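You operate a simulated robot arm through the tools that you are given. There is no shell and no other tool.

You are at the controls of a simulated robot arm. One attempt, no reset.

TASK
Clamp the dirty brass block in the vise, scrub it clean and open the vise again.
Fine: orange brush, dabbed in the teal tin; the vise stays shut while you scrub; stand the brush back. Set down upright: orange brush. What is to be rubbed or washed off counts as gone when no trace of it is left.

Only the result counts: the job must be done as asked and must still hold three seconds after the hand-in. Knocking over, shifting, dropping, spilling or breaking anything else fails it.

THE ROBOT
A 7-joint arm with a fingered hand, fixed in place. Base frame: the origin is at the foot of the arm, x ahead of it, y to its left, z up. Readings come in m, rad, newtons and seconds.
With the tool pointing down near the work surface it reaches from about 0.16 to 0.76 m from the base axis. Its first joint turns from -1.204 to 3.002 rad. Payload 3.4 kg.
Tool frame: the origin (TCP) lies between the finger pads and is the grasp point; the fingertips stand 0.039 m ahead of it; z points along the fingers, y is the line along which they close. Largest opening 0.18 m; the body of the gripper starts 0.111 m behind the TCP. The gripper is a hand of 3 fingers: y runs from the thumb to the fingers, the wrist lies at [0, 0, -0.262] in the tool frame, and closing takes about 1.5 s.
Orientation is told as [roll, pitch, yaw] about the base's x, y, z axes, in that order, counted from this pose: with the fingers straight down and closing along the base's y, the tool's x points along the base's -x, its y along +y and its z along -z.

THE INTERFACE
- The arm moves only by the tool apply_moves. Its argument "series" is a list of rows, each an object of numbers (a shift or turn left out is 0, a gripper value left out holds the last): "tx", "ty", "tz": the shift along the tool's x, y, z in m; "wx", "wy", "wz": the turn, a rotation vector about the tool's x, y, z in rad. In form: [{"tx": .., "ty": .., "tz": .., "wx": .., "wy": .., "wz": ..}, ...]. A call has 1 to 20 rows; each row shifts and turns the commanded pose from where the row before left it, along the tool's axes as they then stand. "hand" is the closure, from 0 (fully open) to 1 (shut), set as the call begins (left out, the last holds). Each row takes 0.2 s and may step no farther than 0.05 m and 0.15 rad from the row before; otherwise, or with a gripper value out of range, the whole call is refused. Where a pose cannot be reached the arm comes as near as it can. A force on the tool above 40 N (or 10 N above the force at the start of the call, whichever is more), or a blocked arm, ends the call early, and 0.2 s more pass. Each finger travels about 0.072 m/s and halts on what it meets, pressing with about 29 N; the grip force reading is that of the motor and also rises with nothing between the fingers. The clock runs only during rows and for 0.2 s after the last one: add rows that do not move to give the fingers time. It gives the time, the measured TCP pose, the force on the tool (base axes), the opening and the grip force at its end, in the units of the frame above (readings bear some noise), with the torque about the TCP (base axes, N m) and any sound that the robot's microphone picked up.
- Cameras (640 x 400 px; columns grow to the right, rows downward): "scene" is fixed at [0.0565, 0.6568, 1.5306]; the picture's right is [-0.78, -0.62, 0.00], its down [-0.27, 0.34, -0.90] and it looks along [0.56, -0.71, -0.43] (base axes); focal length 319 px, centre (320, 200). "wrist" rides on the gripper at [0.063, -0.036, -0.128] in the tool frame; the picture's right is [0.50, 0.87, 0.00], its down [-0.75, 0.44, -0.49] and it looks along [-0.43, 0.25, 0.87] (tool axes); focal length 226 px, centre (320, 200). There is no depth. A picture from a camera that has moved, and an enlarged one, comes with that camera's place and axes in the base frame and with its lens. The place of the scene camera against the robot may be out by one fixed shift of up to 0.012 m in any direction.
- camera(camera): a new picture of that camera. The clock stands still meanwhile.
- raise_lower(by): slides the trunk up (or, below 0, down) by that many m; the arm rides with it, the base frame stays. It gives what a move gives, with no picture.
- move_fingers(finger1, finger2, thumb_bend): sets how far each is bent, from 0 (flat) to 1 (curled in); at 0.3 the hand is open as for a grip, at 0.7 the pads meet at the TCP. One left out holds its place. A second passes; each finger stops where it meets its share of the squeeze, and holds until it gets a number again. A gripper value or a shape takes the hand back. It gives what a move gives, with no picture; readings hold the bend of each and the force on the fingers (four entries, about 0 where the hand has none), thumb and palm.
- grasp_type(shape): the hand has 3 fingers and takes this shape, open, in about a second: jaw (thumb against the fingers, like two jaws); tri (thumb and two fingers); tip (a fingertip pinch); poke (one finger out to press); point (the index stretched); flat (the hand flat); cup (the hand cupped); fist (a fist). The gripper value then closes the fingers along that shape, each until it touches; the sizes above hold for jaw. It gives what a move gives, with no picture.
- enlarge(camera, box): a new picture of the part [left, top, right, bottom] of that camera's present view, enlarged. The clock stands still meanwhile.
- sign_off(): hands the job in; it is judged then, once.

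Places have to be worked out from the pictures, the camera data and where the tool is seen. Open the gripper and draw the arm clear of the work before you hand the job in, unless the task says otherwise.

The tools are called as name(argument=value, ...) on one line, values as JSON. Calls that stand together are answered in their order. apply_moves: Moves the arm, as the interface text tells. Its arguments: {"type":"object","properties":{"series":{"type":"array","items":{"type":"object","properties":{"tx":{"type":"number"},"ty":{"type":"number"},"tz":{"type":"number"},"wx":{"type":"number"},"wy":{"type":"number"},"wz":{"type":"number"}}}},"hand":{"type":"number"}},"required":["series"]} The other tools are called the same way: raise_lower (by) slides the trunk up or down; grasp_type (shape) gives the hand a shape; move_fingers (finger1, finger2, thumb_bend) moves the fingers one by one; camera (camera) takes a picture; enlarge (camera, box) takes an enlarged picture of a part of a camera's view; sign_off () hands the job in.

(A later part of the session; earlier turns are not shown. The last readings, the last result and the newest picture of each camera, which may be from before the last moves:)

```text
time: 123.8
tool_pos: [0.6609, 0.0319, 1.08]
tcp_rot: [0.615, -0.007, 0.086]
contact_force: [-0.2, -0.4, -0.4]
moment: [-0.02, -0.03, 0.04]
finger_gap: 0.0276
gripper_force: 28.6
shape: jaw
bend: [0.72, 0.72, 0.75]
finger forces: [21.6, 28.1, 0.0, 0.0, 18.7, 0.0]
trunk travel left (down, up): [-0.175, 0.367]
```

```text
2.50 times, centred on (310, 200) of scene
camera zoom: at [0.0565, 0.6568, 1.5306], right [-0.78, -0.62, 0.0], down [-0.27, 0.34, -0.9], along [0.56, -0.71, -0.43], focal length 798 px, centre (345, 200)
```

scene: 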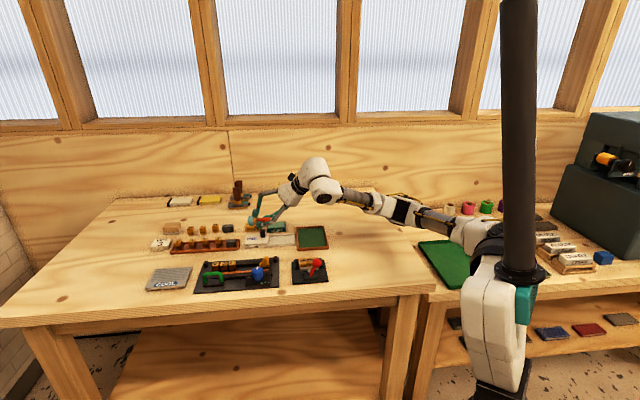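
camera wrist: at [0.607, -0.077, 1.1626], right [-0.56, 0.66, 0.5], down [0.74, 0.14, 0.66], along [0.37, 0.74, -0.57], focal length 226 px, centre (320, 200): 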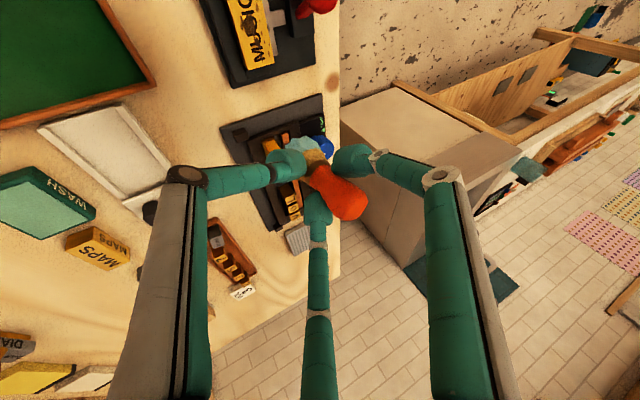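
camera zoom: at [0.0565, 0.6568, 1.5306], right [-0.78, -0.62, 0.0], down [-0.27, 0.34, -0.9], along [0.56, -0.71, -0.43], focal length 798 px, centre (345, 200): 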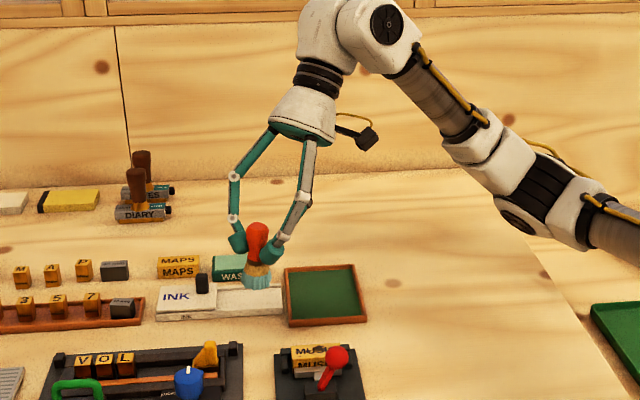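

The brush now looks upright. I zoom in to check its verticality and the grip.

enlarge(camera="scene", box=[310, 200, 360, 245])

enlarge(camera="scene", box=[305, 195, 365, 245])

enlarge(camera="wrist", box=[250, 110, 390, 240])

enlarge(camera="scene", box=[265, 190, 315, 245])

```text
8.89 times, centred on (335, 222) of scene
camera zoom: at [0.0565, 0.6568, 1.5306], right [-0.78, -0.62, 0.0], down [-0.27, 0.34, -0.9], along [0.56, -0.71, -0.43], focal length 2839 px, centre (187, 0)
```

zoom: 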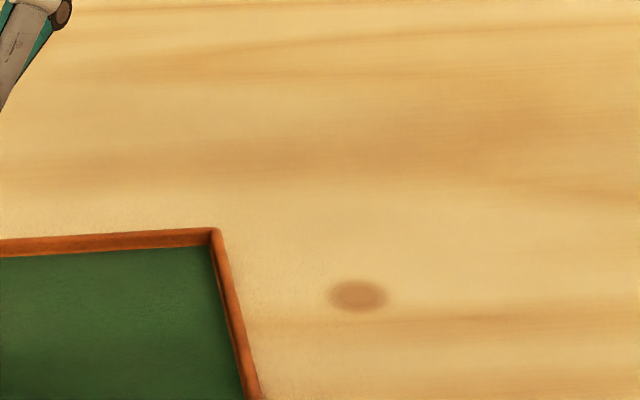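

```text
8.00 times, centred on (335, 220) of scene
camera zoom: at [0.0565, 0.6568, 1.5306], right [-0.78, -0.62, 0.0], down [-0.27, 0.34, -0.9], along [0.56, -0.71, -0.43], focal length 2555 px, centre (200, 40)
```

zoom: 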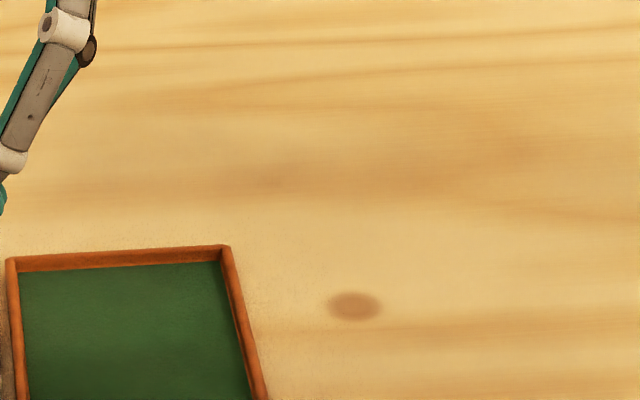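

```text
3.08 times, centred on (320, 175) of wrist
camera zoom: at [0.607, -0.077, 1.1626], right [-0.56, 0.66, 0.5], down [0.74, 0.14, 0.66], along [0.37, 0.74, -0.57], focal length 696 px, centre (320, 277)
```

zoom: 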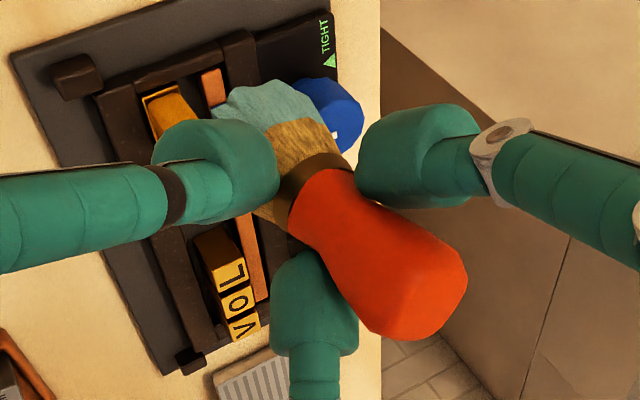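

```text
7.27 times, centred on (290, 218) of scene
camera zoom: at [0.0565, 0.6568, 1.5306], right [-0.78, -0.62, 0.0], down [-0.27, 0.34, -0.9], along [0.56, -0.71, -0.43], focal length 2323 px, centre (538, 73)
```

zoom: 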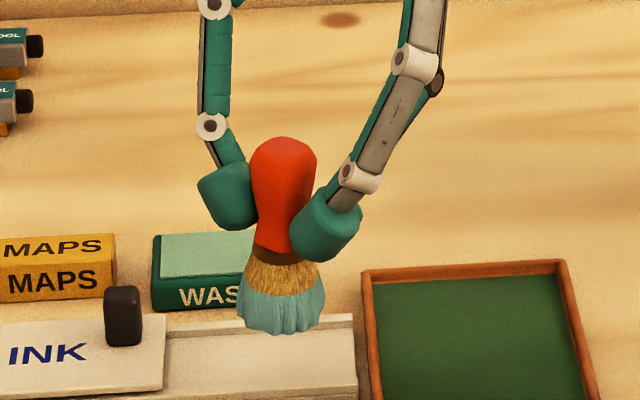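

The brush is within a few degrees of vertical and well held, bristles still wet. I straighten it 5° more and carry it gently over the clamped block, staying 4–5 cm above.

apply_moves(series=[{"wx": -0.0038, "wy": 0.0366, "wz": 0.0259}, {"wx": -0.0038, "wy": 0.0366, "wz": 0.0259}, {"tx": 0.0054, "ty": -0.0049, "tz": 0.0028}, {"tx": 0.0109, "ty": -0.0098, "tz": 0.0056}, {"tx": 0.0109, "ty": -0.0098, "tz": 0.0056}, {"tx": 0.0109, "ty": -0.0098, "tz": 0.0056}, {"tx": 0.0109, "ty": -0.0098, "tz": 0.0056}, {"tx": 0.0109, "ty": -0.0098, "tz": 0.0056}, {"tx": 0.0054, "ty": -0.0049, "tz": 0.0028}, {}])

enlarge(camera="scene", box=[270, 200, 350, 290])

enlarge(camera="wrist", box=[220, 80, 420, 260])

```text
time: 126.0
tool_pos: [0.5926, -0.0017, 1.0231]
tcp_rot: [0.619, 0.087, 0.087]
contact_force: [-0.6, -0.2, -0.7]
moment: [-0.01, 0.02, 0.02]
finger_gap: 0.0274
gripper_force: 28.8
shape: jaw
bend: [0.72, 0.72, 0.75]
finger forces: [21.6, 28.3, 0.0, 0.0, 18.5, 0.1]
trunk travel left (down, up): [-0.175, 0.367]
```

```text
4.44 times, centred on (310, 245) of scene
camera zoom: at [0.0565, 0.6568, 1.5306], right [-0.78, -0.62, 0.0], down [-0.27, 0.34, -0.9], along [0.56, -0.71, -0.43], focal length 1420 px, centre (364, 0)
```

zoom: 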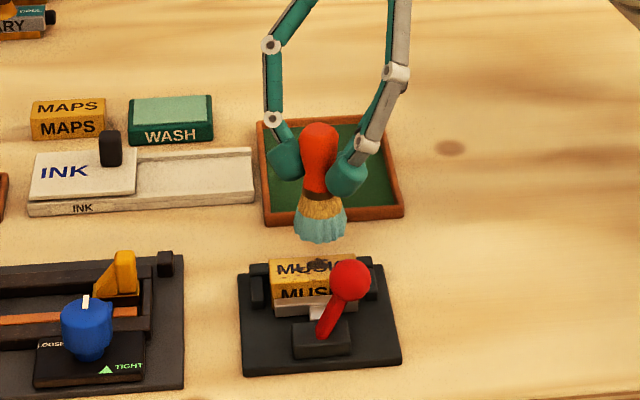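

```text
2.22 times, centred on (320, 170) of wrist
camera zoom: at [0.5466, -0.1102, 1.1112], right [-0.52, 0.66, 0.54], down [0.8, 0.14, 0.59], along [0.31, 0.74, -0.6], focal length 502 px, centre (320, 267)
```

zoom: 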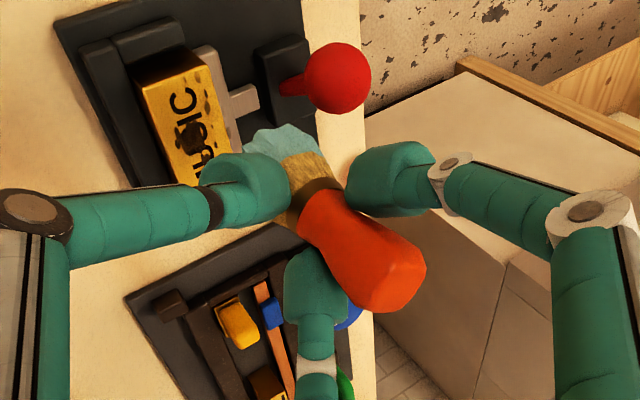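

The bristle tip is about 1.5 cm off the block centre toward the lever. I correct by that much and lower 3 cm, staying about 2 cm above the block.

apply_moves(series=[{"tx": -0.0073, "ty": -0.0018, "tz": -0.002}, {"tx": -0.0072, "ty": -0.0017, "tz": -0.0021}, {"tx": -0.0013, "ty": -0.0087, "tz": 0.0121}, {"tx": -0.0014, "ty": -0.0087, "tz": 0.0122}, {}])

enlarge(camera="scene", box=[280, 220, 350, 290])

enlarge(camera="wrist", box=[220, 80, 420, 260])

```text
time: 127.2
tool_pos: [0.6081, -0.0072, 0.9943]
tcp_rot: [0.62, 0.086, 0.086]
contact_force: [0.0, -0.7, -1.4]
moment: [-0.02, 0.0, 0.02]
finger_gap: 0.0276
gripper_force: 28.7
shape: jaw
bend: [0.72, 0.72, 0.75]
finger forces: [21.5, 28.3, 0.0, 0.1, 18.6, 0.0]
trunk travel left (down, up): [-0.175, 0.367]
```

```text
5.71 times, centred on (315, 255) of scene
camera zoom: at [0.0565, 0.6568, 1.5306], right [-0.78, -0.62, 0.0], down [-0.27, 0.34, -0.9], along [0.56, -0.71, -0.43], focal length 1825 px, centre (349, -114)
```

zoom: 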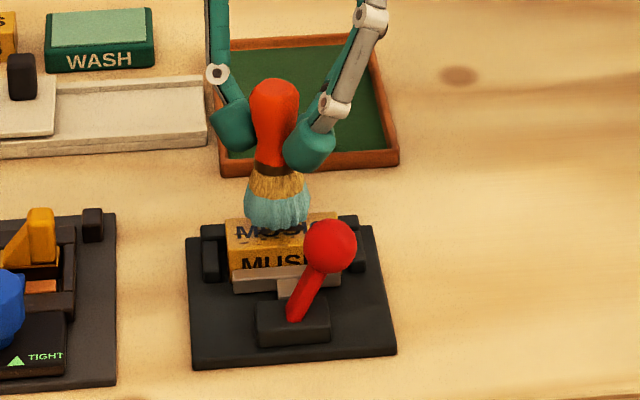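

```text
2.22 times, centred on (320, 170) of wrist
camera zoom: at [0.5621, -0.115, 1.0812], right [-0.52, 0.66, 0.54], down [0.8, 0.14, 0.59], along [0.31, 0.74, -0.6], focal length 502 px, centre (320, 267)
```

zoom: 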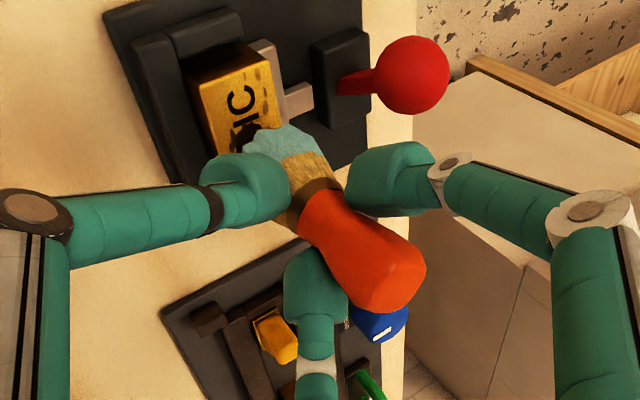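

Combining the views, the bristles are now just a few millimetres above the block, slightly toward its back. I shift 6 mm forward and lower in small steps, watching the force.

apply_moves(series=[{"tx": 0.0038, "ty": 0.0035, "tz": 0.0029}, {"tx": -0.0002, "ty": -0.0012, "tz": 0.0016}, {"tx": -0.0002, "ty": -0.0012, "tz": 0.0016}, {}])

apply_moves(series=[{"tx": -0.0002, "ty": -0.0012, "tz": 0.0016}, {"tx": -0.0002, "ty": -0.0012, "tz": 0.0016}, {}])

enlarge(camera="scene", box=[285, 230, 335, 285])

```text
time: 128.2
tool_pos: [0.6039, -0.0038, 0.99]
tcp_rot: [0.619, 0.084, 0.089]
contact_force: [-0.1, -0.7, -0.8]
moment: [-0.05, -0.02, -0.01]
finger_gap: 0.0274
gripper_force: 28.7
shape: jaw
bend: [0.72, 0.72, 0.75]
finger forces: [21.6, 28.4, 0.0, 0.0, 18.5, 0.0]
trunk travel left (down, up): [-0.175, 0.367]
```

```text
time: 129.0
tool_pos: [0.6039, -0.003, 0.9859]
tcp_rot: [0.62, 0.085, 0.087]
contact_force: [0.4, 0.2, 0.0]
moment: [0.0, 0.0, 0.01]
finger_gap: 0.0276
gripper_force: 29.2
shape: jaw
bend: [0.72, 0.72, 0.75]
finger forces: [21.6, 28.5, 0.0, 0.0, 18.6, 0.0]
trunk travel left (down, up): [-0.175, 0.367]
```

```text
7.27 times, centred on (310, 258) of scene
camera zoom: at [0.0565, 0.6568, 1.5306], right [-0.78, -0.62, 0.0], down [-0.27, 0.34, -0.9], along [0.56, -0.71, -0.43], focal length 2323 px, centre (393, -218)
```

zoom: 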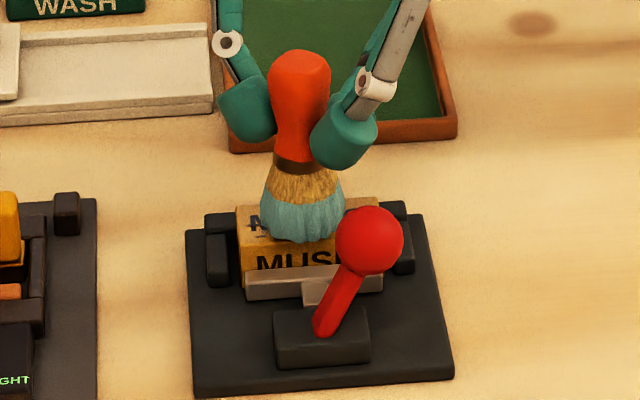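

Almost touching the top face. I continue lowering in 2 mm steps.

apply_moves(series=[{"tx": -0.0002, "ty": -0.0012, "tz": 0.0016}, {"tx": -0.0002, "ty": -0.0012, "tz": 0.0016}, {}])

apply_moves(series=[{"tx": -0.0002, "ty": -0.0012, "tz": 0.0016}, {"tx": -0.0002, "ty": -0.0012, "tz": 0.0016}, {}])

apply_moves(series=[{"tx": -0.0002, "ty": -0.0012, "tz": 0.0016}, {"tx": -0.0002, "ty": -0.0012, "tz": 0.0016}, {}])

enlarge(camera="scene", box=[285, 230, 335, 285])

```text
time: 129.8
tool_pos: [0.6047, -0.0038, 0.9825]
tcp_rot: [0.619, 0.085, 0.088]
contact_force: [0.6, -0.1, -2.0]
moment: [0.0, 0.0, 0.01]
finger_gap: 0.0274
gripper_force: 28.8
shape: jaw
bend: [0.72, 0.72, 0.75]
finger forces: [21.7, 28.4, 0.0, 0.0, 18.6, 0.1]
trunk travel left (down, up): [-0.175, 0.367]
```

```text
time: 130.6
tool_pos: [0.6033, -0.002, 0.9808]
tcp_rot: [0.622, 0.083, 0.088]
contact_force: [2.1, -1.3, 11.6]
moment: [0.2, -0.15, -0.11]
finger_gap: 0.0273
gripper_force: 29.4
shape: jaw
bend: [0.72, 0.72, 0.75]
finger forces: [23.1, 37.1, 0.1, 0.0, 18.0, 0.0]
trunk travel left (down, up): [-0.175, 0.367]
```

```text
time: 131.4
tool_pos: [0.6042, -0.0046, 0.978]
tcp_rot: [0.623, 0.081, 0.087]
contact_force: [6.0, -5.0, 28.8]
moment: [0.6, -0.22, -0.21]
finger_gap: 0.0283
gripper_force: 29.1
shape: jaw
bend: [0.72, 0.73, 0.76]
finger forces: [25.0, 47.7, 0.0, 0.0, 18.1, 0.0]
trunk travel left (down, up): [-0.175, 0.367]
```

```text
7.27 times, centred on (310, 258) of scene
camera zoom: at [0.0565, 0.6568, 1.5306], right [-0.78, -0.62, 0.0], down [-0.27, 0.34, -0.9], along [0.56, -0.71, -0.43], focal length 2323 px, centre (393, -218)
```

zoom: 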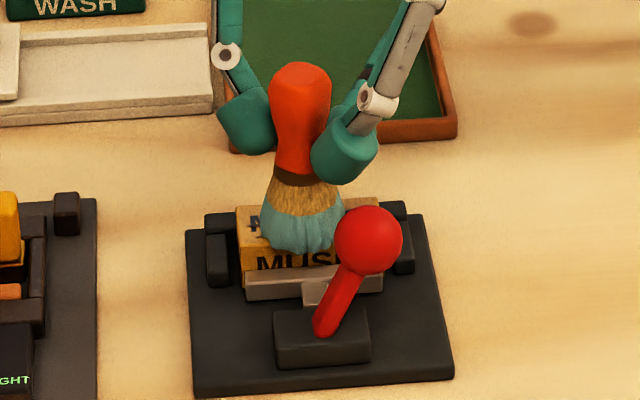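

That pressed to 29 N, more than needed. I ease up 3 mm to get a light contact before scrubbing.

apply_moves(series=[{"tx": 0.0003, "ty": 0.0018, "tz": -0.0024}, {}])

```text
time: 132.0
tool_pos: [0.6033, -0.0035, 0.9786]
tcp_rot: [0.62, 0.084, 0.089]
contact_force: [3.5, -4.7, 19.6]
moment: [0.36, -0.14, -0.06]
finger_gap: 0.0281
gripper_force: 29.4
shape: jaw
bend: [0.72, 0.73, 0.76]
finger forces: [24.7, 41.0, 0.0, 0.0, 19.3, 0.0]
trunk travel left (down, up): [-0.175, 0.367]
```

Still 20 N; another 2 mm up.

apply_moves(series=[{"tx": 0.0002, "ty": 0.0012, "tz": -0.0016}, {}])

```text
time: 132.6
tool_pos: [0.6027, -0.0026, 0.9776]
tcp_rot: [0.62, 0.086, 0.09]
contact_force: [-0.3, -4.2, 7.8]
moment: [0.1, 0.01, 0.02]
finger_gap: 0.0282
gripper_force: 29.1
shape: jaw
bend: [0.72, 0.73, 0.76]
finger forces: [23.7, 34.0, 0.0, 0.1, 21.1, 0.0]
trunk travel left (down, up): [-0.175, 0.367]
```

About 8 N of pressure now. I scrub with gentle strokes along the block's length (±1.2 cm).

apply_moves(series=[{"tx": 0.0031, "ty": -0.0023, "tz": -0.0013}, {"tx": 0.0031, "ty": -0.0023, "tz": -0.0013}, {"tx": 0.0031, "ty": -0.0023, "tz": -0.0013}, {"tx": -0.0031, "ty": 0.0023, "tz": 0.0013}, {"tx": -0.0031, "ty": 0.0023, "tz": 0.0013}, {"tx": -0.0031, "ty": 0.0023, "tz": 0.0013}, {"tx": -0.0031, "ty": 0.0023, "tz": 0.0013}, {"tx": -0.0031, "ty": 0.0023, "tz": 0.0013}, {"tx": -0.0031, "ty": 0.0023, "tz": 0.0013}, {"tx": 0.0031, "ty": -0.0023, "tz": -0.0013}, {"tx": 0.0031, "ty": -0.0023, "tz": -0.0013}, {"tx": 0.0031, "ty": -0.0023, "tz": -0.0013}, {}])

enlarge(camera="scene", box=[285, 230, 335, 285])

enlarge(camera="wrist", box=[220, 80, 420, 260])

```text
time: 135.4
tool_pos: [0.6047, -0.0039, 0.979]
tcp_rot: [0.618, 0.082, 0.087]
contact_force: [1.5, 1.8, 4.5]
moment: [0.16, -0.09, -0.05]
finger_gap: 0.0281
gripper_force: 29.1
shape: jaw
bend: [0.72, 0.73, 0.76]
finger forces: [22.4, 32.3, 0.0, 0.0, 19.2, 0.0]
trunk travel left (down, up): [-0.175, 0.367]
```

```text
7.27 times, centred on (310, 258) of scene
camera zoom: at [0.0565, 0.6568, 1.5306], right [-0.78, -0.62, 0.0], down [-0.27, 0.34, -0.9], along [0.56, -0.71, -0.43], focal length 2323 px, centre (393, -218)
```

zoom: 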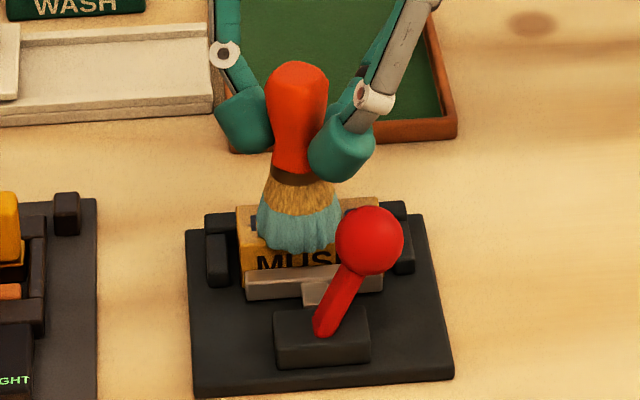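

```text
2.22 times, centred on (320, 170) of wrist
camera zoom: at [0.5584, -0.1114, 1.0663], right [-0.52, 0.66, 0.54], down [0.8, 0.14, 0.59], along [0.31, 0.74, -0.6], focal length 502 px, centre (320, 267)
```

zoom: 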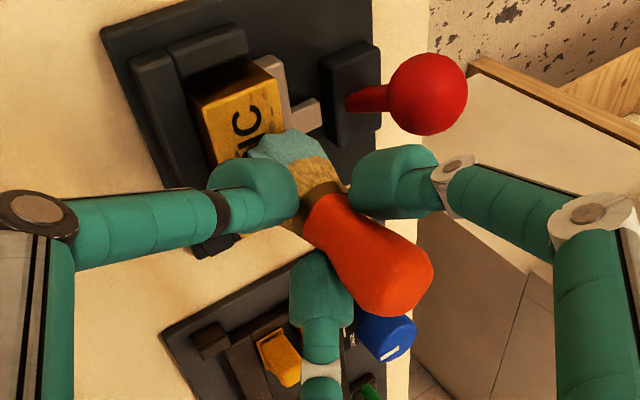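

Force stays light and the visible end of the block already looks cleaner. I continue with longer strokes and small sideways offsets.

apply_moves(series=[{"tx": 0.0034, "ty": -0.0029, "tz": -0.0009}, {"tx": 0.0031, "ty": -0.0023, "tz": -0.0013}, {"tx": 0.0031, "ty": -0.0023, "tz": -0.0013}, {"tx": 0.0031, "ty": -0.0023, "tz": -0.0013}, {"tx": -0.0019, "ty": -0.0018, "tz": -0.0015}, {"tx": -0.0031, "ty": 0.0023, "tz": 0.0013}, {"tx": -0.0031, "ty": 0.0023, "tz": 0.0013}, {"tx": -0.0031, "ty": 0.0023, "tz": 0.0013}, {"tx": -0.0031, "ty": 0.0023, "tz": 0.0013}, {"tx": -0.0031, "ty": 0.0023, "tz": 0.0013}, {"tx": -0.0031, "ty": 0.0023, "tz": 0.0013}, {"tx": -0.0031, "ty": 0.0023, "tz": 0.0013}, {"tx": -0.0031, "ty": 0.0023, "tz": 0.0013}, {"tx": 0.0038, "ty": 0.0035, "tz": 0.003}, {"tx": 0.0031, "ty": -0.0023, "tz": -0.0013}, {"tx": 0.0031, "ty": -0.0023, "tz": -0.0013}, {"tx": 0.0031, "ty": -0.0023, "tz": -0.0013}, {"tx": 0.0031, "ty": -0.0023, "tz": -0.0013}, {}])

enlarge(camera="scene", box=[285, 230, 335, 285])

enlarge(camera="wrist", box=[220, 80, 420, 260])

```text
time: 139.4
tool_pos: [0.6027, -0.0017, 0.9793]
tcp_rot: [0.62, 0.084, 0.086]
contact_force: [1.8, 1.9, 4.6]
moment: [0.09, -0.09, -0.04]
finger_gap: 0.0272
gripper_force: 28.5
shape: jaw
bend: [0.72, 0.73, 0.77]
finger forces: [21.8, 30.8, 0.1, 0.0, 19.1, 0.0]
trunk travel left (down, up): [-0.175, 0.367]
```

```text
7.27 times, centred on (310, 258) of scene
camera zoom: at [0.0565, 0.6568, 1.5306], right [-0.78, -0.62, 0.0], down [-0.27, 0.34, -0.9], along [0.56, -0.71, -0.43], focal length 2323 px, centre (393, -218)
```

zoom: 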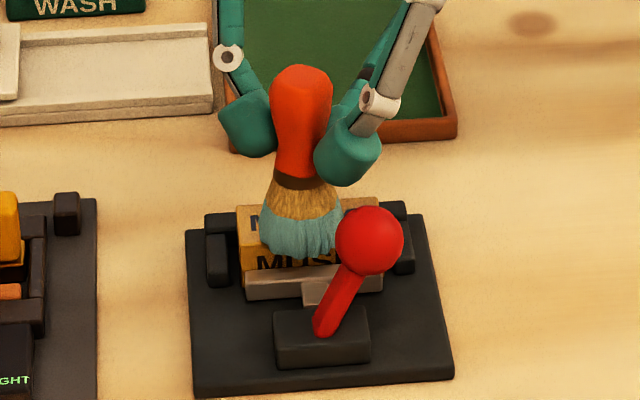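

```text
2.22 times, centred on (320, 170) of wrist
camera zoom: at [0.5556, -0.1101, 1.0667], right [-0.52, 0.66, 0.54], down [0.8, 0.14, 0.59], along [0.31, 0.74, -0.6], focal length 502 px, centre (320, 267)
```

zoom: 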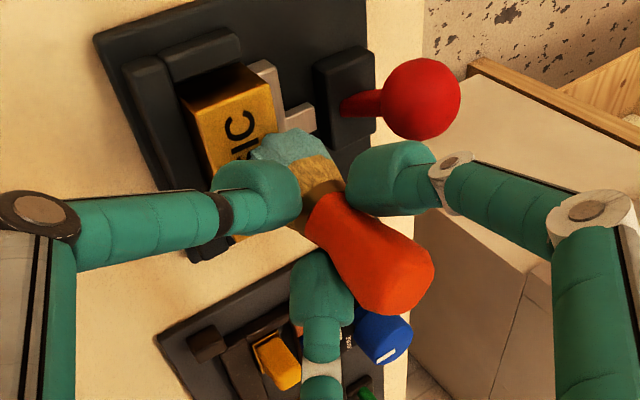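

I lift 5 cm gently to inspect how clean the block is.

apply_moves(series=[{"tx": 0.0006, "ty": 0.0036, "tz": -0.0051}, {"tx": 0.0011, "ty": 0.0073, "tz": -0.0101}, {"tx": 0.0011, "ty": 0.0073, "tz": -0.0101}, {"tx": 0.0011, "ty": 0.0073, "tz": -0.0101}, {"tx": 0.0006, "ty": 0.0036, "tz": -0.0051}, {}])

enlarge(camera="scene", box=[290, 245, 330, 285])

enlarge(camera="wrist", box=[240, 80, 380, 220])

```text
time: 140.8
tool_pos: [0.6021, -0.0016, 1.0288]
tcp_rot: [0.619, 0.085, 0.09]
contact_force: [-0.1, 0.1, -0.7]
moment: [-0.03, 0.01, 0.0]
finger_gap: 0.0271
gripper_force: 28.6
shape: jaw
bend: [0.72, 0.73, 0.77]
finger forces: [21.6, 29.1, 0.0, 0.0, 20.2, 0.1]
trunk travel left (down, up): [-0.175, 0.367]
```

```text
10.00 times, centred on (310, 265) of scene
camera zoom: at [0.0565, 0.6568, 1.5306], right [-0.78, -0.62, 0.0], down [-0.27, 0.34, -0.9], along [0.56, -0.71, -0.43], focal length 3194 px, centre (420, -450)
```

zoom: 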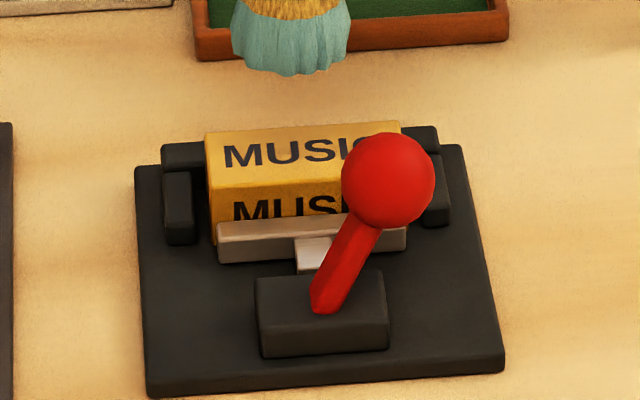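

```text
2.86 times, centred on (310, 150) of wrist
camera zoom: at [0.5559, -0.1095, 1.1165], right [-0.52, 0.66, 0.54], down [0.8, 0.14, 0.59], along [0.31, 0.74, -0.6], focal length 646 px, centre (349, 343)
```

zoom: 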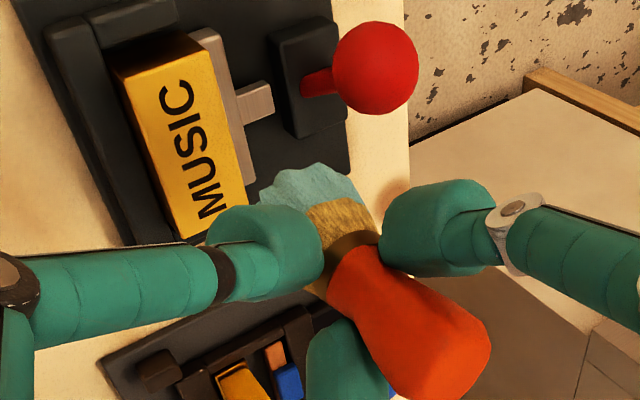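

The MUSIC block looks spotless. I zoom in closely to make sure no faint trace is left.

enlarge(camera="wrist", box=[260, 85, 330, 175])

enlarge(camera="scene", box=[300, 255, 325, 275])

```text
4.44 times, centred on (295, 130) of wrist
camera zoom: at [0.5559, -0.1095, 1.1165], right [-0.52, 0.66, 0.54], down [0.8, 0.14, 0.59], along [0.31, 0.74, -0.6], focal length 1005 px, centre (431, 511)
```

zoom: 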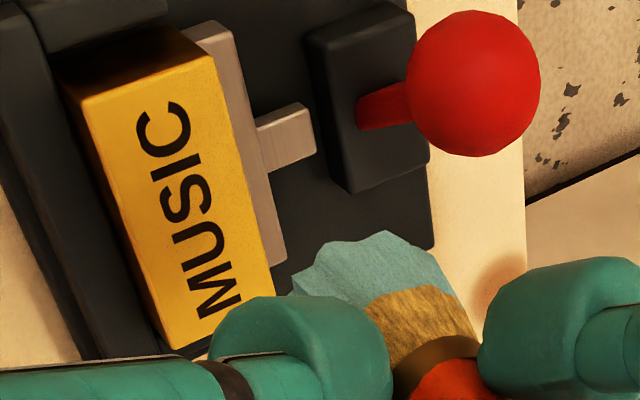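

```text
16.00 times, centred on (312, 265) of scene
camera zoom: at [0.0565, 0.6568, 1.5306], right [-0.78, -0.62, 0.0], down [-0.27, 0.34, -0.9], along [0.56, -0.71, -0.43], focal length 5110 px, centre (440, -840)
```

zoom: 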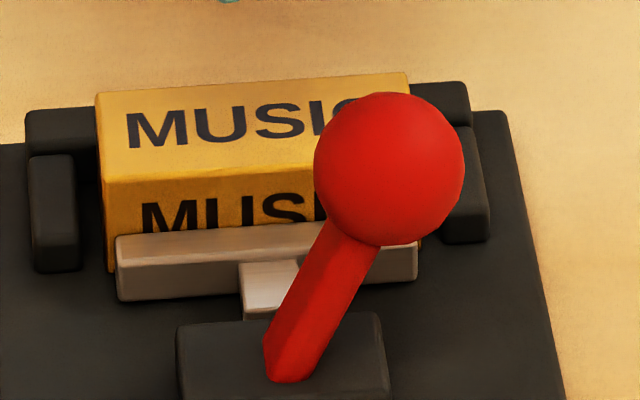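

Clean, no trace left. Now I carry the brush gently back to its home spot at (0.727, 0.011), keeping about 8 cm above the table.

apply_moves(series=[{"tx": -0.0081, "ty": -0.0003, "tz": -0.0012}, {"tx": -0.0162, "ty": -0.0007, "tz": -0.0023}, {"tx": -0.0162, "ty": -0.0007, "tz": -0.0023}, {"tx": -0.0162, "ty": -0.0007, "tz": -0.0023}, {"tx": -0.0162, "ty": -0.0007, "tz": -0.0023}, {"tx": -0.0162, "ty": -0.0007, "tz": -0.0023}, {"tx": -0.0162, "ty": -0.0007, "tz": -0.0023}, {"tx": -0.0162, "ty": -0.0007, "tz": -0.0023}, {"tx": -0.0081, "ty": -0.0004, "tz": -0.0011}, {}])

enlarge(camera="scene", box=[250, 190, 330, 270])

camera(camera="wrist")

```text
time: 143.0
tool_pos: [0.7324, -0.0038, 1.0287]
tcp_rot: [0.619, 0.086, 0.088]
contact_force: [-0.3, -0.3, -1.6]
moment: [-0.01, 0.02, 0.0]
finger_gap: 0.0271
gripper_force: 29.2
shape: jaw
bend: [0.72, 0.73, 0.77]
finger forces: [21.7, 29.0, 0.1, 0.0, 20.1, 0.0]
trunk travel left (down, up): [-0.175, 0.367]
```

```text
5.00 times, centred on (290, 230) of scene
camera zoom: at [0.0565, 0.6568, 1.5306], right [-0.78, -0.62, 0.0], down [-0.27, 0.34, -0.9], along [0.56, -0.71, -0.43], focal length 1597 px, centre (470, 50)
```

zoom: 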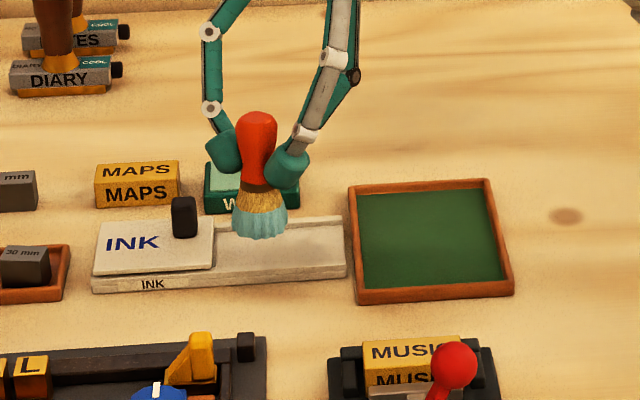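

```text
taken
camera wrist: at [0.6859, -0.1122, 1.1165], right [-0.52, 0.66, 0.54], down [0.8, 0.14, 0.59], along [0.31, 0.74, -0.6], focal length 226 px, centre (320, 200)
```

wrist: 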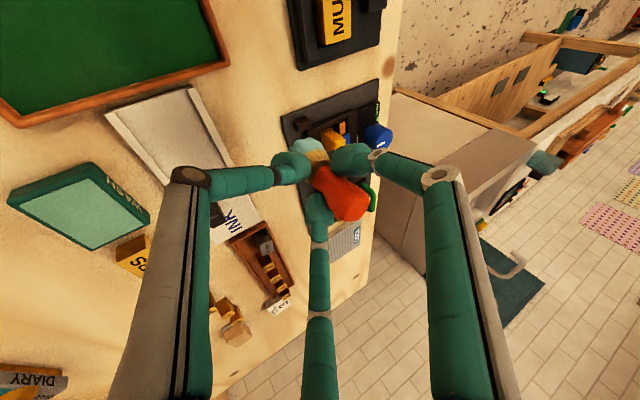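

Over home now, roughly. I lower halfway and compare with the initial picture (same crop) to fine-tune the spot.

apply_moves(series=[{"tx": -0.002, "ty": -0.0124, "tz": 0.0121}, {"tx": -0.0013, "ty": -0.0087, "tz": 0.0121}, {"tx": -0.0013, "ty": -0.0087, "tz": 0.0121}, {"tx": -0.0013, "ty": -0.0087, "tz": 0.0121}, {}])

enlarge(camera="scene", box=[260, 210, 320, 265])

```text
time: 144.2
tool_pos: [0.733, -0.0065, 0.9673]
tcp_rot: [0.619, 0.083, 0.088]
contact_force: [-0.4, -0.9, -0.3]
moment: [-0.01, -0.04, 0.0]
finger_gap: 0.0272
gripper_force: 29.2
shape: jaw
bend: [0.72, 0.73, 0.77]
finger forces: [21.6, 29.0, 0.0, 0.0, 19.8, 0.0]
trunk travel left (down, up): [-0.175, 0.367]
```

```text
7.27 times, centred on (290, 238) of scene
camera zoom: at [0.0565, 0.6568, 1.5306], right [-0.78, -0.62, 0.0], down [-0.27, 0.34, -0.9], along [0.56, -0.71, -0.43], focal length 2323 px, centre (538, -73)
```

zoom: 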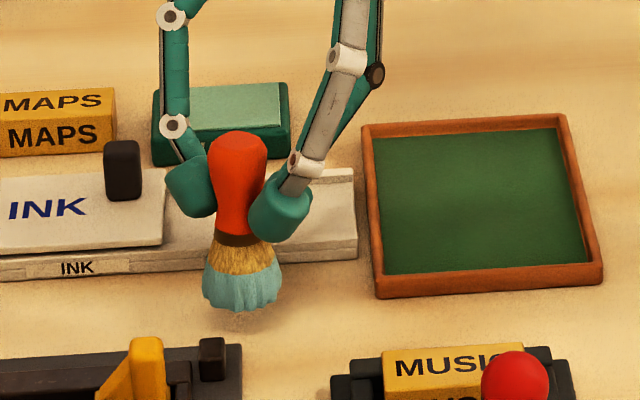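

Compared with the initial crop the brush needs to shift about 1 cm right and 1.2 cm back. I make that shift and lower another 1 cm.

apply_moves(series=[{"tx": 0.0003, "ty": -0.006, "tz": -0.0043}, {"tx": 0.0003, "ty": -0.006, "tz": -0.0042}, {"tx": -0.0005, "ty": -0.0029, "tz": 0.004}, {"tx": -0.0004, "ty": -0.0029, "tz": 0.0041}, {}])

enlarge(camera="scene", box=[260, 210, 320, 265])

```text
time: 145.4
tool_pos: [0.7348, -0.0237, 0.9581]
tcp_rot: [0.62, 0.083, 0.087]
contact_force: [-0.1, -1.0, -1.3]
moment: [-0.01, -0.03, -0.03]
finger_gap: 0.0273
gripper_force: 29.0
shape: jaw
bend: [0.72, 0.73, 0.77]
finger forces: [21.6, 28.7, 0.0, 0.1, 19.9, 0.1]
trunk travel left (down, up): [-0.175, 0.367]
```

```text
7.27 times, centred on (290, 238) of scene
camera zoom: at [0.0565, 0.6568, 1.5306], right [-0.78, -0.62, 0.0], down [-0.27, 0.34, -0.9], along [0.56, -0.71, -0.43], focal length 2323 px, centre (538, -73)
```

zoom: 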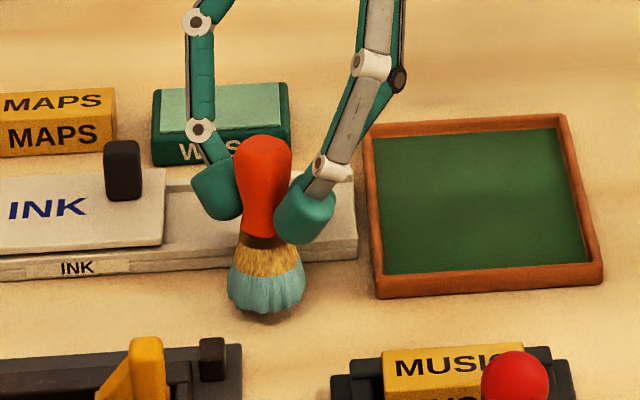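

Now the position matches the initial picture laterally, with about 1.3 cm left to go down. I lower in 3–4 mm steps until it touches the table.

apply_moves(series=[{"tx": -0.0003, "ty": -0.0023, "tz": 0.0032}, {"tx": -0.0003, "ty": -0.0023, "tz": 0.0032}, {}])

apply_moves(series=[{"tx": -0.0001, "ty": -0.0012, "tz": 0.0016}, {}])

enlarge(camera="scene", box=[260, 210, 320, 265])

```text
time: 146.2
tool_pos: [0.7334, -0.0237, 0.9501]
tcp_rot: [0.619, 0.086, 0.091]
contact_force: [-0.3, -0.2, -1.0]
moment: [-0.04, 0.0, 0.03]
finger_gap: 0.0267
gripper_force: 29.3
shape: jaw
bend: [0.72, 0.73, 0.77]
finger forces: [21.7, 28.9, 0.0, 0.0, 19.9, 0.1]
trunk travel left (down, up): [-0.175, 0.367]
```

```text
time: 146.8
tool_pos: [0.7345, -0.024, 0.9489]
tcp_rot: [0.619, 0.083, 0.087]
contact_force: [-0.4, -0.9, 2.1]
moment: [0.01, -0.03, -0.04]
finger_gap: 0.0272
gripper_force: 29.0
shape: jaw
bend: [0.72, 0.73, 0.77]
finger forces: [22.2, 29.4, 0.1, 0.0, 20.1, 0.1]
trunk travel left (down, up): [-0.175, 0.367]
```

```text
7.27 times, centred on (290, 238) of scene
camera zoom: at [0.0565, 0.6568, 1.5306], right [-0.78, -0.62, 0.0], down [-0.27, 0.34, -0.9], along [0.56, -0.71, -0.43], focal length 2323 px, centre (538, -73)
```

zoom: 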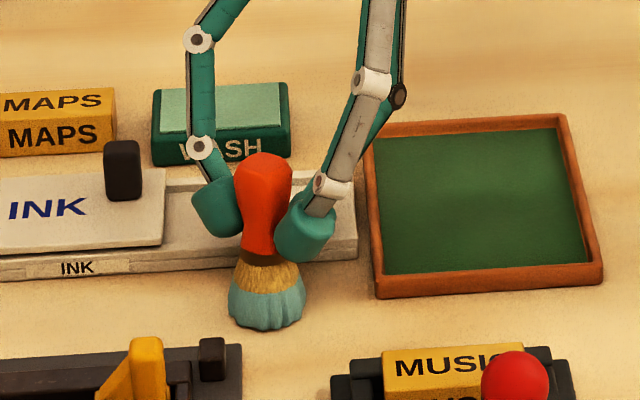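

It touches the table about 8 mm behind its original spot. I lift a hair, shift it forward 7 mm, and set it down again.

apply_moves(series=[{"tx": 0.0003, "ty": 0.0018, "tz": -0.0024}, {"tx": 0.0023, "ty": 0.0021, "tz": 0.0018}, {"tx": 0.0023, "ty": 0.002, "tz": 0.0017}, {"tx": -0.0001, "ty": -0.0012, "tz": 0.0016}, {}])

apply_moves(series=[{"tx": -0.0001, "ty": -0.0007, "tz": 0.001}, {}])

enlarge(camera="scene", box=[260, 210, 320, 265])

```text
time: 148.0
tool_pos: [0.7291, -0.0183, 0.9496]
tcp_rot: [0.621, 0.084, 0.09]
contact_force: [-1.2, 0.2, 0.4]
moment: [-0.03, 0.0, 0.03]
finger_gap: 0.027
gripper_force: 28.6
shape: jaw
bend: [0.72, 0.73, 0.77]
finger forces: [21.8, 29.1, 0.0, 0.0, 20.0, 0.0]
trunk travel left (down, up): [-0.175, 0.367]
```

```text
time: 148.6
tool_pos: [0.7286, -0.0181, 0.9488]
tcp_rot: [0.621, 0.083, 0.088]
contact_force: [0.4, 1.2, 3.5]
moment: [0.03, -0.03, -0.04]
finger_gap: 0.0268
gripper_force: 28.7
shape: jaw
bend: [0.72, 0.73, 0.77]
finger forces: [22.2, 29.8, 0.0, 0.1, 19.6, 0.0]
trunk travel left (down, up): [-0.175, 0.367]
```

```text
7.27 times, centred on (290, 238) of scene
camera zoom: at [0.0565, 0.6568, 1.5306], right [-0.78, -0.62, 0.0], down [-0.27, 0.34, -0.9], along [0.56, -0.71, -0.43], focal length 2323 px, centre (538, -73)
```

zoom: 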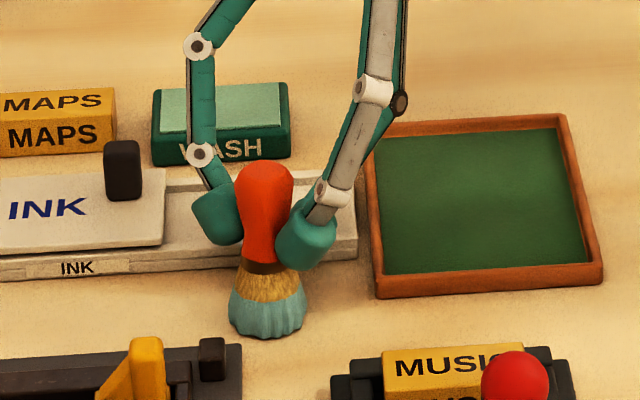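

Position and tilt now match the original within 2–3 mm. I release gradually: first a slight opening, then wider.

apply_moves(series=[{}, {}], hand=0.82)

enlarge(camera="scene", box=[260, 210, 320, 265])

```text
time: 149.2
tool_pos: [0.7296, -0.0201, 0.9466]
tcp_rot: [0.616, 0.086, 0.088]
contact_force: [0.3, -0.8, 0.2]
moment: [-0.02, -0.01, 0.02]
finger_gap: 0.0323
gripper_force: 0.2
shape: jaw
bend: [0.72, 0.72, 0.74]
finger forces: [0.1, 0.0, 0.0, 0.1, 0.0, 0.0]
trunk travel left (down, up): [-0.175, 0.367]
```

```text
7.27 times, centred on (290, 238) of scene
camera zoom: at [0.0565, 0.6568, 1.5306], right [-0.78, -0.62, 0.0], down [-0.27, 0.34, -0.9], along [0.56, -0.71, -0.43], focal length 2323 px, centre (538, -73)
```

zoom: 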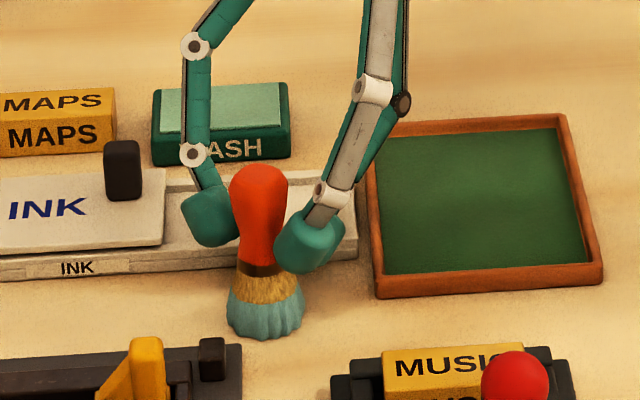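

The brush stands upright on its own exactly at home. I open wider and withdraw along the tool axis, away from it.

apply_moves(series=[{}, {}, {"tz": -0.02}, {"tz": -0.03}, {"tz": -0.04}, {"tz": -0.04}, {}], hand=0.55)

camera(camera="scene")

enlarge(camera="scene", box=[260, 210, 320, 265])

```text
time: 150.8
tool_pos: [0.7445, -0.0926, 1.051]
tcp_rot: [0.618, 0.086, 0.086]
contact_force: [0.3, 0.4, -1.1]
moment: [0.04, 0.0, 0.01]
finger_gap: 0.0803
gripper_force: 0.1
shape: jaw
bend: [0.71, 0.71, 0.73]
finger forces: [0.0, 0.0, 0.1, 0.1, 0.1, 0.0]
trunk travel left (down, up): [-0.175, 0.367]
```

```text
taken
```

scene: 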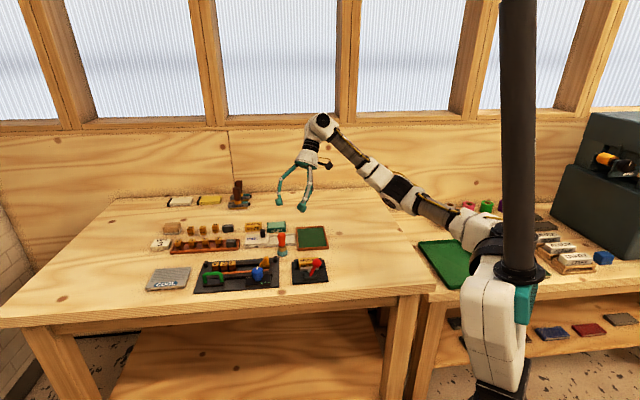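

```text
7.27 times, centred on (290, 238) of scene
camera zoom: at [0.0565, 0.6568, 1.5306], right [-0.78, -0.62, 0.0], down [-0.27, 0.34, -0.9], along [0.56, -0.71, -0.43], focal length 2323 px, centre (538, -73)
```

zoom: 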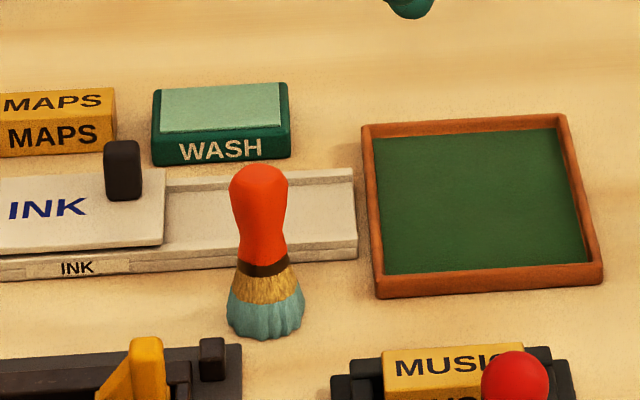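

The brush stands upright at home. Now to open the vise: I close the fingers, straighten the hand back to vertical with 45° yaw, staying high.

apply_moves(series=[{"tz": -0.04}, {"wx": 0.0077, "wy": -0.0732, "wz": -0.0517}, {"wx": 0.123}, {"wx": 0.123}, {"wx": 0.123}, {"wx": 0.123}, {"wx": 0.123}, {"wz": -0.14}, {"wz": -0.14}, {"wz": -0.14}, {"wz": -0.14}, {"wz": -0.14}, {}], hand=1)

camera(camera="wrist")

```text
time: 153.6
tool_pos: [0.7499, -0.1144, 1.0864]
tcp_rot: [-0.005, -0.002, 0.789]
contact_force: [-0.5, -1.0, -0.6]
moment: [-0.02, 0.02, 0.0]
finger_gap: 0.0
gripper_force: 28.6
shape: jaw
bend: [0.66, 0.66, 0.66]
finger forces: [0.1, 0.0, 0.0, 0.1, 0.1, 0.0]
trunk travel left (down, up): [-0.175, 0.367]
```

```text
taken
camera wrist: at [0.7304, -0.1847, 1.2125], right [-0.97, 0.25, -0.01], down [0.22, 0.84, 0.49], along [0.13, 0.47, -0.87], focal length 226 px, centre (320, 200)
```

wrist: 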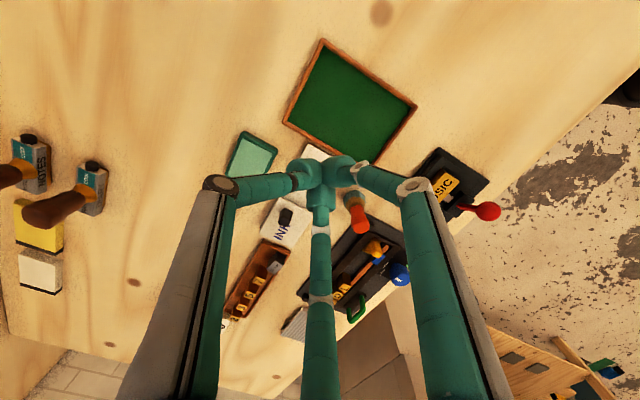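

Vertical again, fingers closed. I move over to the right side of the vise lever, staying high.

apply_moves(series=[{"tx": 0.0148, "ty": 0.0423}, {"tx": 0.0148, "ty": 0.0423}, {"tx": 0.0148, "ty": 0.0423}, {"tx": 0.0148, "ty": 0.0423}, {"tx": 0.0149, "ty": 0.0423}, {"tx": 0.0149, "ty": 0.0424}, {}])

camera(camera="wrist")

enlarge(camera="scene", box=[270, 200, 370, 290])

```text
time: 155.2
tool_pos: [0.5054, 0.0007, 1.0836]
tcp_rot: [-0.004, -0.002, 0.787]
contact_force: [-0.4, -0.2, -0.9]
moment: [0.01, 0.0, 0.0]
finger_gap: 0.0004
gripper_force: 29.5
shape: jaw
bend: [0.66, 0.66, 0.66]
finger forces: [0.0, 0.0, 0.0, 0.1, 0.1, 0.0]
trunk travel left (down, up): [-0.175, 0.367]
```

```text
taken
camera wrist: at [0.4871, -0.0687, 1.2107], right [-0.97, 0.26, 0.0], down [0.22, 0.84, 0.49], along [0.13, 0.47, -0.87], focal length 226 px, centre (320, 200)
```

wrist: 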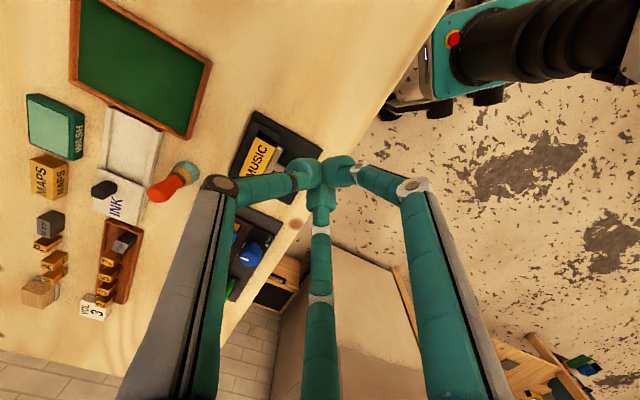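

```text
4.44 times, centred on (320, 245) of scene
camera zoom: at [0.0565, 0.6568, 1.5306], right [-0.78, -0.62, 0.0], down [-0.27, 0.34, -0.9], along [0.56, -0.71, -0.43], focal length 1420 px, centre (320, 0)
```

zoom: 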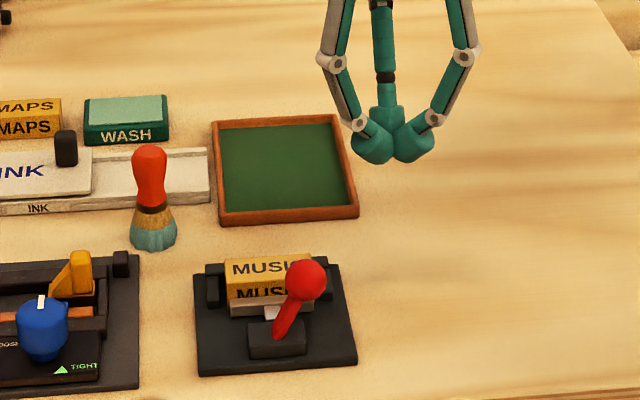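

Aligned to the right of the lever. I lower the closed fingers to ball height there, over bare table.

apply_moves(series=[{"tz": 0.035}, {"tz": 0.035}, {"tz": 0.035}, {"tz": 0.028}, {}])

enlarge(camera="scene", box=[270, 220, 350, 290])

enlarge(camera="wrist", box=[180, 60, 400, 230])

```text
time: 156.4
tool_pos: [0.5073, 0.0001, 0.9517]
tcp_rot: [-0.008, -0.002, 0.789]
contact_force: [-0.7, -0.7, -1.0]
moment: [0.0, 0.0, -0.02]
finger_gap: 0.0
gripper_force: 29.0
shape: jaw
bend: [0.66, 0.66, 0.66]
finger forces: [0.0, 0.0, 0.1, 0.0, 0.0, 0.0]
trunk travel left (down, up): [-0.175, 0.367]
```

```text
5.71 times, centred on (310, 255) of scene
camera zoom: at [0.0565, 0.6568, 1.5306], right [-0.78, -0.62, 0.0], down [-0.27, 0.34, -0.9], along [0.56, -0.71, -0.43], focal length 1825 px, centre (377, -114)
```

zoom: 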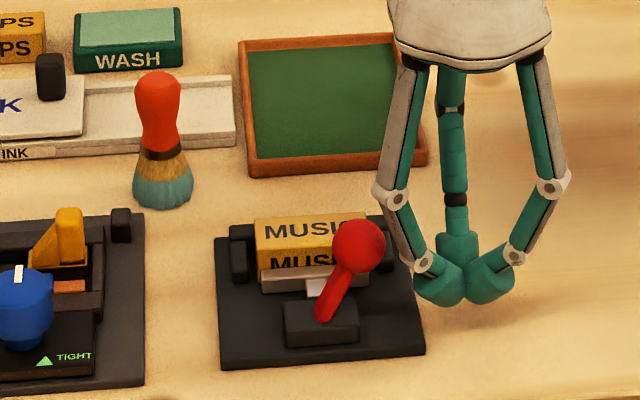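

```text
2.35 times, centred on (290, 145) of wrist
camera zoom: at [0.4884, -0.0696, 1.0781], right [-0.97, 0.26, -0.01], down [0.22, 0.84, 0.49], along [0.13, 0.47, -0.87], focal length 532 px, centre (391, 329)
```

zoom: 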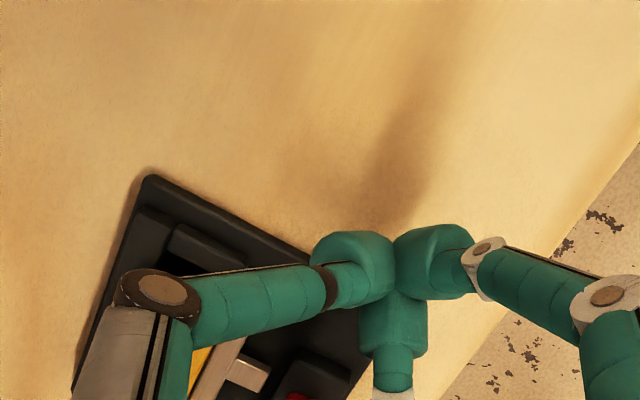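

The leading finger is about 1 cm from the ball. I push gently toward the left (+L) to swing the lever back open.

apply_moves(series=[{"tx": -0.007}, {"tx": -0.006}, {"tx": -0.006}, {"tx": -0.006}, {}])

enlarge(camera="scene", box=[270, 220, 350, 290])

```text
time: 157.6
tool_pos: [0.5249, 0.018, 0.9509]
tcp_rot: [-0.004, -0.002, 0.789]
contact_force: [-2.2, 0.2, 3.0]
moment: [0.1, -0.02, 0.08]
finger_gap: 0.0
gripper_force: 29.4
shape: jaw
bend: [0.66, 0.67, 0.66]
finger forces: [0.1, 2.5, 0.1, 0.0, 0.0, 0.1]
trunk travel left (down, up): [-0.175, 0.367]
```

```text
5.71 times, centred on (310, 255) of scene
camera zoom: at [0.0565, 0.6568, 1.5306], right [-0.78, -0.62, 0.0], down [-0.27, 0.34, -0.9], along [0.56, -0.71, -0.43], focal length 1825 px, centre (377, -114)
```

zoom: 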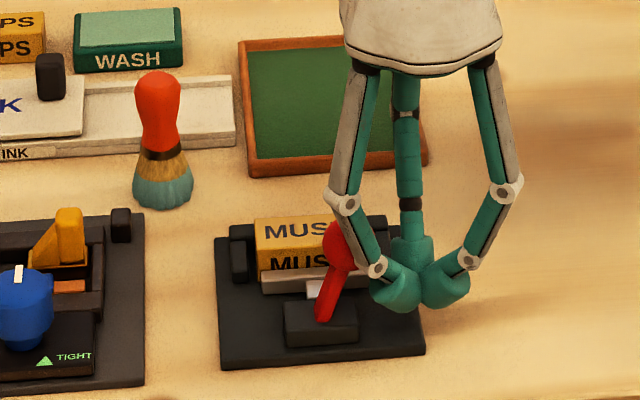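

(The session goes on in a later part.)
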